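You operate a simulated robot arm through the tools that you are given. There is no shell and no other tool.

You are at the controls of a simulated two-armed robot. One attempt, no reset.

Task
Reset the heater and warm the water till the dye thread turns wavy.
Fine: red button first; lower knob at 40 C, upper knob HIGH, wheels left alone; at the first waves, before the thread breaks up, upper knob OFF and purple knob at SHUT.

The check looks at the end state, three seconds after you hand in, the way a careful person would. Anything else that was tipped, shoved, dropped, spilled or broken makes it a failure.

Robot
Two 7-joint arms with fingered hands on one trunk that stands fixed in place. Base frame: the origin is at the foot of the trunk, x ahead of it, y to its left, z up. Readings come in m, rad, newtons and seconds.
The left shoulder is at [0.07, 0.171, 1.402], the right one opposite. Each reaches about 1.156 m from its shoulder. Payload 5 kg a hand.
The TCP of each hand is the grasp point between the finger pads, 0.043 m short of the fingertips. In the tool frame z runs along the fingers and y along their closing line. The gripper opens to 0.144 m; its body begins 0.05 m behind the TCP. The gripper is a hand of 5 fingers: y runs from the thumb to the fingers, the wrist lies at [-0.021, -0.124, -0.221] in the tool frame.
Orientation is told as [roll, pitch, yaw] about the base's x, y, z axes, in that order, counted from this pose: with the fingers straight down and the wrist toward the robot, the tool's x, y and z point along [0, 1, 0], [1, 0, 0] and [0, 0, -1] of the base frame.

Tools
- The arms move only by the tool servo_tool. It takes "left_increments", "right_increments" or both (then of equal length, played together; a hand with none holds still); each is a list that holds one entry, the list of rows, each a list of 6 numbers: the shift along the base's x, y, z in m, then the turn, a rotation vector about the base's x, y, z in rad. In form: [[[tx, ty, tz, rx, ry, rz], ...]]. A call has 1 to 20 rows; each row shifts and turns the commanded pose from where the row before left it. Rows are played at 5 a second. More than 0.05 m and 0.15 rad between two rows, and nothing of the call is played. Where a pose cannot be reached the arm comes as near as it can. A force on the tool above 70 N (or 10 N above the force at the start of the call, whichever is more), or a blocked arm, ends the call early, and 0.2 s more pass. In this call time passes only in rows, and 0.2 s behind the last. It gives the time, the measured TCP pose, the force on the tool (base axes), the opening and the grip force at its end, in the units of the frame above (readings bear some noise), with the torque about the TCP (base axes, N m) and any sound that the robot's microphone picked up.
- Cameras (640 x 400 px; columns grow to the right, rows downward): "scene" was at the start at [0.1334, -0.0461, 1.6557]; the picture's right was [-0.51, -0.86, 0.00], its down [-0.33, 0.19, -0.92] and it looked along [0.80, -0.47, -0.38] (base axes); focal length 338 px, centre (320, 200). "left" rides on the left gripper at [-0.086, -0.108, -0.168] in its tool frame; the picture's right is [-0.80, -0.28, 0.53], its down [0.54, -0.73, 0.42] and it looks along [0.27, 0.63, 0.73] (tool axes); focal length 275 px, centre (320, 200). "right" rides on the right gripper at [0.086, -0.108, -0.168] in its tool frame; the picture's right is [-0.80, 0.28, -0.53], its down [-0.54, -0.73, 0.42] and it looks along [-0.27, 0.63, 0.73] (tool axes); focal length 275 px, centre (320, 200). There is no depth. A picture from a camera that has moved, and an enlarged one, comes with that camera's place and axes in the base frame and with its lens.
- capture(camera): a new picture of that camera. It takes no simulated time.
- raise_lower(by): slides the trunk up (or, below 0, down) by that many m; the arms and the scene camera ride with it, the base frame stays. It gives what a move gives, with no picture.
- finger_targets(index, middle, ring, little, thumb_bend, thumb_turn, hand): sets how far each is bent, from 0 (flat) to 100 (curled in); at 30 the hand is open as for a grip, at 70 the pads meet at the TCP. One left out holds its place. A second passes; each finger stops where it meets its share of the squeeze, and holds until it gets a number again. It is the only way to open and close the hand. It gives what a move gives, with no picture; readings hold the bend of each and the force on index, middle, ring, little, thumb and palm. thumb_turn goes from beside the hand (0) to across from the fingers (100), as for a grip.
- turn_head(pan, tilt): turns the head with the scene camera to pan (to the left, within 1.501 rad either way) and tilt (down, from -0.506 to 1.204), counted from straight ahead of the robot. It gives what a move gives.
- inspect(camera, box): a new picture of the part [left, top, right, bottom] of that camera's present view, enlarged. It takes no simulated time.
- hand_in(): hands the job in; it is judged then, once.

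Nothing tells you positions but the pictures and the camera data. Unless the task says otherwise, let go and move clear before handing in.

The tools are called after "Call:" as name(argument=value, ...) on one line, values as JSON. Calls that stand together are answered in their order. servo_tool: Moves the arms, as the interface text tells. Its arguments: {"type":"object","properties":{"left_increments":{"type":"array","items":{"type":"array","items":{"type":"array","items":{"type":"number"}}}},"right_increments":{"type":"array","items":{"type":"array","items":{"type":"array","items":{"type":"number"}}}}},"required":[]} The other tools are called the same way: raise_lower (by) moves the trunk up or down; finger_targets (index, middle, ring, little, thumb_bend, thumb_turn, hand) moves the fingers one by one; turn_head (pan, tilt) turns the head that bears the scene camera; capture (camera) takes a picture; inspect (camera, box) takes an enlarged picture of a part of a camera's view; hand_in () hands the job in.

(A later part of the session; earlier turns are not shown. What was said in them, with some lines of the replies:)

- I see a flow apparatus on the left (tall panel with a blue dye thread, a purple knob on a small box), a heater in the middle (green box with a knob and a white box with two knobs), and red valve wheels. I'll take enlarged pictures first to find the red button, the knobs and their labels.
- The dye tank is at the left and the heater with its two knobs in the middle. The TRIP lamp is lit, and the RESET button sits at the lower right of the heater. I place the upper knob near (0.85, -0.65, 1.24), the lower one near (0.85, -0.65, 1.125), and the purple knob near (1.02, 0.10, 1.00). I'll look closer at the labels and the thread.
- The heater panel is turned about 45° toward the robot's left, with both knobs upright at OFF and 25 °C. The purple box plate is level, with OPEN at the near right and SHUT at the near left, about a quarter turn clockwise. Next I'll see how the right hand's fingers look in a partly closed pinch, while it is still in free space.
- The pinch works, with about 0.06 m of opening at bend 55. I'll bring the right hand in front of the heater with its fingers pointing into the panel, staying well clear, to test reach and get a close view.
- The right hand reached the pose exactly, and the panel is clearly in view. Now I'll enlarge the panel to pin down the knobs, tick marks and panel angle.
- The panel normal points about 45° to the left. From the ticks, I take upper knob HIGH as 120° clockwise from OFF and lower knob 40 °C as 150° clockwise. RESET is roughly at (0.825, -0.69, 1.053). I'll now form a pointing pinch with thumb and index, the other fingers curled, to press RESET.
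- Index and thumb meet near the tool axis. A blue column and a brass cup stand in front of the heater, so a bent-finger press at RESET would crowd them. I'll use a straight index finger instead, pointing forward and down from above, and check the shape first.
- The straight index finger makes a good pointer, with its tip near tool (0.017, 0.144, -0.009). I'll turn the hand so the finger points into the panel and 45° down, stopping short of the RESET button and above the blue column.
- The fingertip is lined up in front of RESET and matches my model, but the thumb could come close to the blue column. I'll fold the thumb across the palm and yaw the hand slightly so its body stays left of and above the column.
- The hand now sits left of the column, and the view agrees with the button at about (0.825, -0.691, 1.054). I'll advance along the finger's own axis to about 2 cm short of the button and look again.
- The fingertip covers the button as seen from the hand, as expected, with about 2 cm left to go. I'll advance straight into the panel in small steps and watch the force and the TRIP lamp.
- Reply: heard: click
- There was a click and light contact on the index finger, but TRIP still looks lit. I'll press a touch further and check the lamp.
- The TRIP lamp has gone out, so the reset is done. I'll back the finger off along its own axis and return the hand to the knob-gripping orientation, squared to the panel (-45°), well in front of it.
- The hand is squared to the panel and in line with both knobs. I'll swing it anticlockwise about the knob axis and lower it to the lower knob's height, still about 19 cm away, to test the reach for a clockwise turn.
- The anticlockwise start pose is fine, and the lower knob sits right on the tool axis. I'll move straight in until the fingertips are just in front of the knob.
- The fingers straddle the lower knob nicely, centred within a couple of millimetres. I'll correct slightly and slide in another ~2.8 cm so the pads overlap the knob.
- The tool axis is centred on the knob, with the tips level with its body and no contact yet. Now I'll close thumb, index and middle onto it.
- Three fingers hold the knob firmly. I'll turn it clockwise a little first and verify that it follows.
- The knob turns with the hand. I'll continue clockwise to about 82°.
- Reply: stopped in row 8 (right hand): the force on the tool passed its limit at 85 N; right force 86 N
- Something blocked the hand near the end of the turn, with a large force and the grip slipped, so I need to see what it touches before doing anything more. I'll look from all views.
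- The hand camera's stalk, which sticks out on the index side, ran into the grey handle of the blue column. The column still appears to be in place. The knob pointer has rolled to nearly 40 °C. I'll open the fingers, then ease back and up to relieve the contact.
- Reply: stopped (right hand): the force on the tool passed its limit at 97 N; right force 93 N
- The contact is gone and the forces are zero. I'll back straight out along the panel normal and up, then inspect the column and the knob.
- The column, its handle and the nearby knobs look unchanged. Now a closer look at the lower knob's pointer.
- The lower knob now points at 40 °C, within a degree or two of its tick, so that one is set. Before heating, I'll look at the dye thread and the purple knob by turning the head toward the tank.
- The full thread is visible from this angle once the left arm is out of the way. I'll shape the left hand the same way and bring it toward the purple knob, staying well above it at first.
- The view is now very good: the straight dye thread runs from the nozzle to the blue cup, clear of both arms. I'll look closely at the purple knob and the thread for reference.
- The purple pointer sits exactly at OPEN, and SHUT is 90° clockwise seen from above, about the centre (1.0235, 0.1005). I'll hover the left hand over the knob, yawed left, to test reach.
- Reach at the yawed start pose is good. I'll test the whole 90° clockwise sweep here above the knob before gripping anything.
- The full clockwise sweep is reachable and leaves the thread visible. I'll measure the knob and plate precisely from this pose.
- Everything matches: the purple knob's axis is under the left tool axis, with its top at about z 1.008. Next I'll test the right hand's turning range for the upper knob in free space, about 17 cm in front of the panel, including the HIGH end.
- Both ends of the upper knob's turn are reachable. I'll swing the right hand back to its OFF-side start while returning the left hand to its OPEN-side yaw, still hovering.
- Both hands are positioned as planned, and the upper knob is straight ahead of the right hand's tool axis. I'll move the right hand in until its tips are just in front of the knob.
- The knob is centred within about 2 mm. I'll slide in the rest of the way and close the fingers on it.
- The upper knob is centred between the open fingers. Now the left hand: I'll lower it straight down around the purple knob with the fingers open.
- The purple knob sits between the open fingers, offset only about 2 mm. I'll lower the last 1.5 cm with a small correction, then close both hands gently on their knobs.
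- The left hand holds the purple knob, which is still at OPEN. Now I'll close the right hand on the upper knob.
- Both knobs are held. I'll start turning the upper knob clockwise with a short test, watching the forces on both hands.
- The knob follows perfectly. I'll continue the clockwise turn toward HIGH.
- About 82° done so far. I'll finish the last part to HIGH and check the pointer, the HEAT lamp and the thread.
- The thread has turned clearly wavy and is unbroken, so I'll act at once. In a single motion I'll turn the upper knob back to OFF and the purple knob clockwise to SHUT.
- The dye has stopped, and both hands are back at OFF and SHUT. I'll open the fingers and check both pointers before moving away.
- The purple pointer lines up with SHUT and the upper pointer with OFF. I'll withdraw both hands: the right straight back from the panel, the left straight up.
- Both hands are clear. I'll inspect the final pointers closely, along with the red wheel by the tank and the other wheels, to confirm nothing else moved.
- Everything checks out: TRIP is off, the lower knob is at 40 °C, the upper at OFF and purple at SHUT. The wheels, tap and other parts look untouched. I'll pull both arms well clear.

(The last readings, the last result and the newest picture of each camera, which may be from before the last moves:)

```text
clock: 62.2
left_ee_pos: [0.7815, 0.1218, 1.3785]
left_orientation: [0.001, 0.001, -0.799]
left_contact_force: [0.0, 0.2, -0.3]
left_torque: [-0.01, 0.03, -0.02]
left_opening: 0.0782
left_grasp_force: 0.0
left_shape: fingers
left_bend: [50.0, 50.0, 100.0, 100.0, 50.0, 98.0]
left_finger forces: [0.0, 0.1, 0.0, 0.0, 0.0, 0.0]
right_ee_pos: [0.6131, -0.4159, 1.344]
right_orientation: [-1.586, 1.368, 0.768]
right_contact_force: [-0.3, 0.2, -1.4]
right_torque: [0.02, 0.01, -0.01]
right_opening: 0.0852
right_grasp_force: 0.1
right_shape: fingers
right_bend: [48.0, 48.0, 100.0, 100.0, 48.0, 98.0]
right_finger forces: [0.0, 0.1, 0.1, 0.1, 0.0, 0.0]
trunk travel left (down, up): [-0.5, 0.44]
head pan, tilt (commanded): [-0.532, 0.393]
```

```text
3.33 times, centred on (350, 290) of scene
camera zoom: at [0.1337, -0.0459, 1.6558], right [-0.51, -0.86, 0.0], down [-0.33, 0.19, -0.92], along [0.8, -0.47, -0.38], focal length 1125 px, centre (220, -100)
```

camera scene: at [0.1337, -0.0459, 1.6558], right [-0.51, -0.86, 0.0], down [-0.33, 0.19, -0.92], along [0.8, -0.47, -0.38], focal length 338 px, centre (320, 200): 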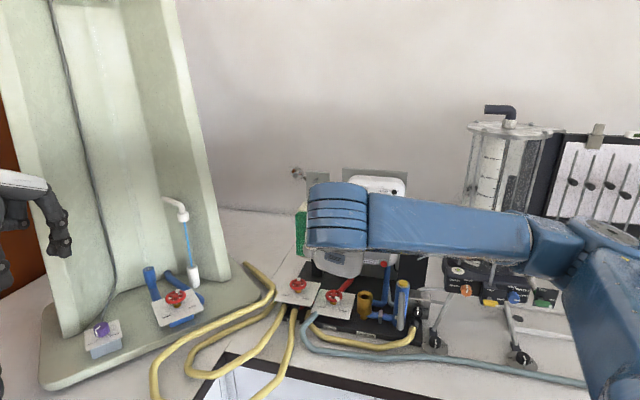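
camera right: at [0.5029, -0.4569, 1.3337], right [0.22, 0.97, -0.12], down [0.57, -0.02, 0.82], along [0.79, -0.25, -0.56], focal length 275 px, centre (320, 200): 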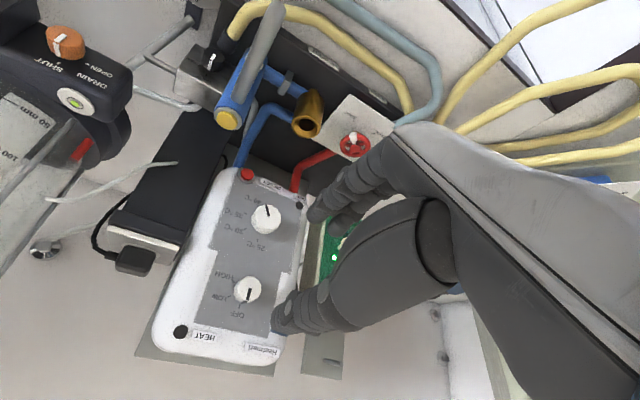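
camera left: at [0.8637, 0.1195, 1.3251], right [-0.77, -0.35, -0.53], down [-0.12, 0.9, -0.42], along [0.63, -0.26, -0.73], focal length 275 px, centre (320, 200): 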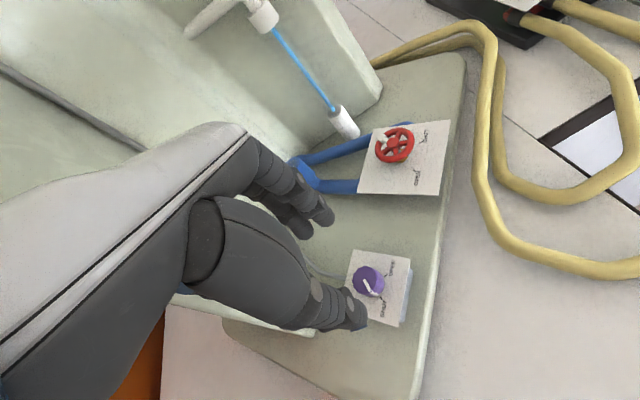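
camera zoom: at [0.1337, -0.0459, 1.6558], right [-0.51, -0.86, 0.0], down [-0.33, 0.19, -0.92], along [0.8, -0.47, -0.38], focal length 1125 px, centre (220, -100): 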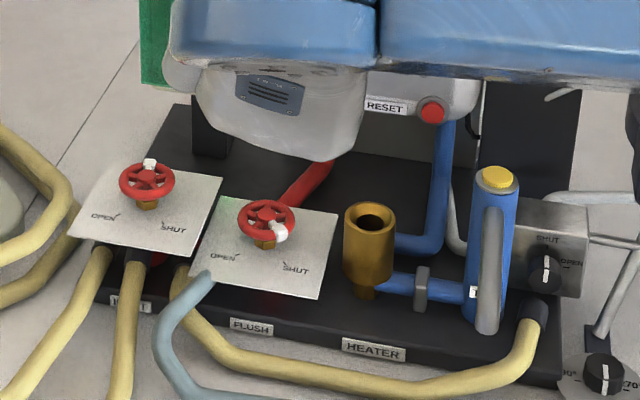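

Both arms are clear. The wheels, cup, tap and hoses sit exactly where they began, the dye is shut off and HEAT is dark, so I'm handing the job in.

Call:
hand_in()

```text
The job is handed in.
```

I reset the heater, warmed the water until the dye thread went wavy, then shut everything down. The job is handed in; I don't have the verdict.

- **Reset:** I pressed the red button first, and the TRIP lamp went out.
- **Lower knob:** it points at 40 °C, within a degree or two of its tick.
- **Upper knob:** I turned it to HIGH, then back to OFF; the HEAT lamp is dark. When I next checked, on reaching HIGH, the thread was clearly wavy and unbroken. The waves started while I was still turning the knob, so I didn't see the very first one.
- **Purple knob:** I turned it to SHUT in the same motion, and the dye stopped.
- **Wheels:** I left them alone, and they look unchanged.

**One mishap:** while I was turning the lower knob, the camera on the right hand bumped the handle of the blue tap in front of the heater. The force reached up to about 97 N before I backed off. In later pictures the tap, its handle and the parts around it sit where they started.

The bump also made the hand lose its grip on the lower knob, which rolled the rest of the way to 40 °C. I checked its pointer twice afterwards, and it was on the mark both times.
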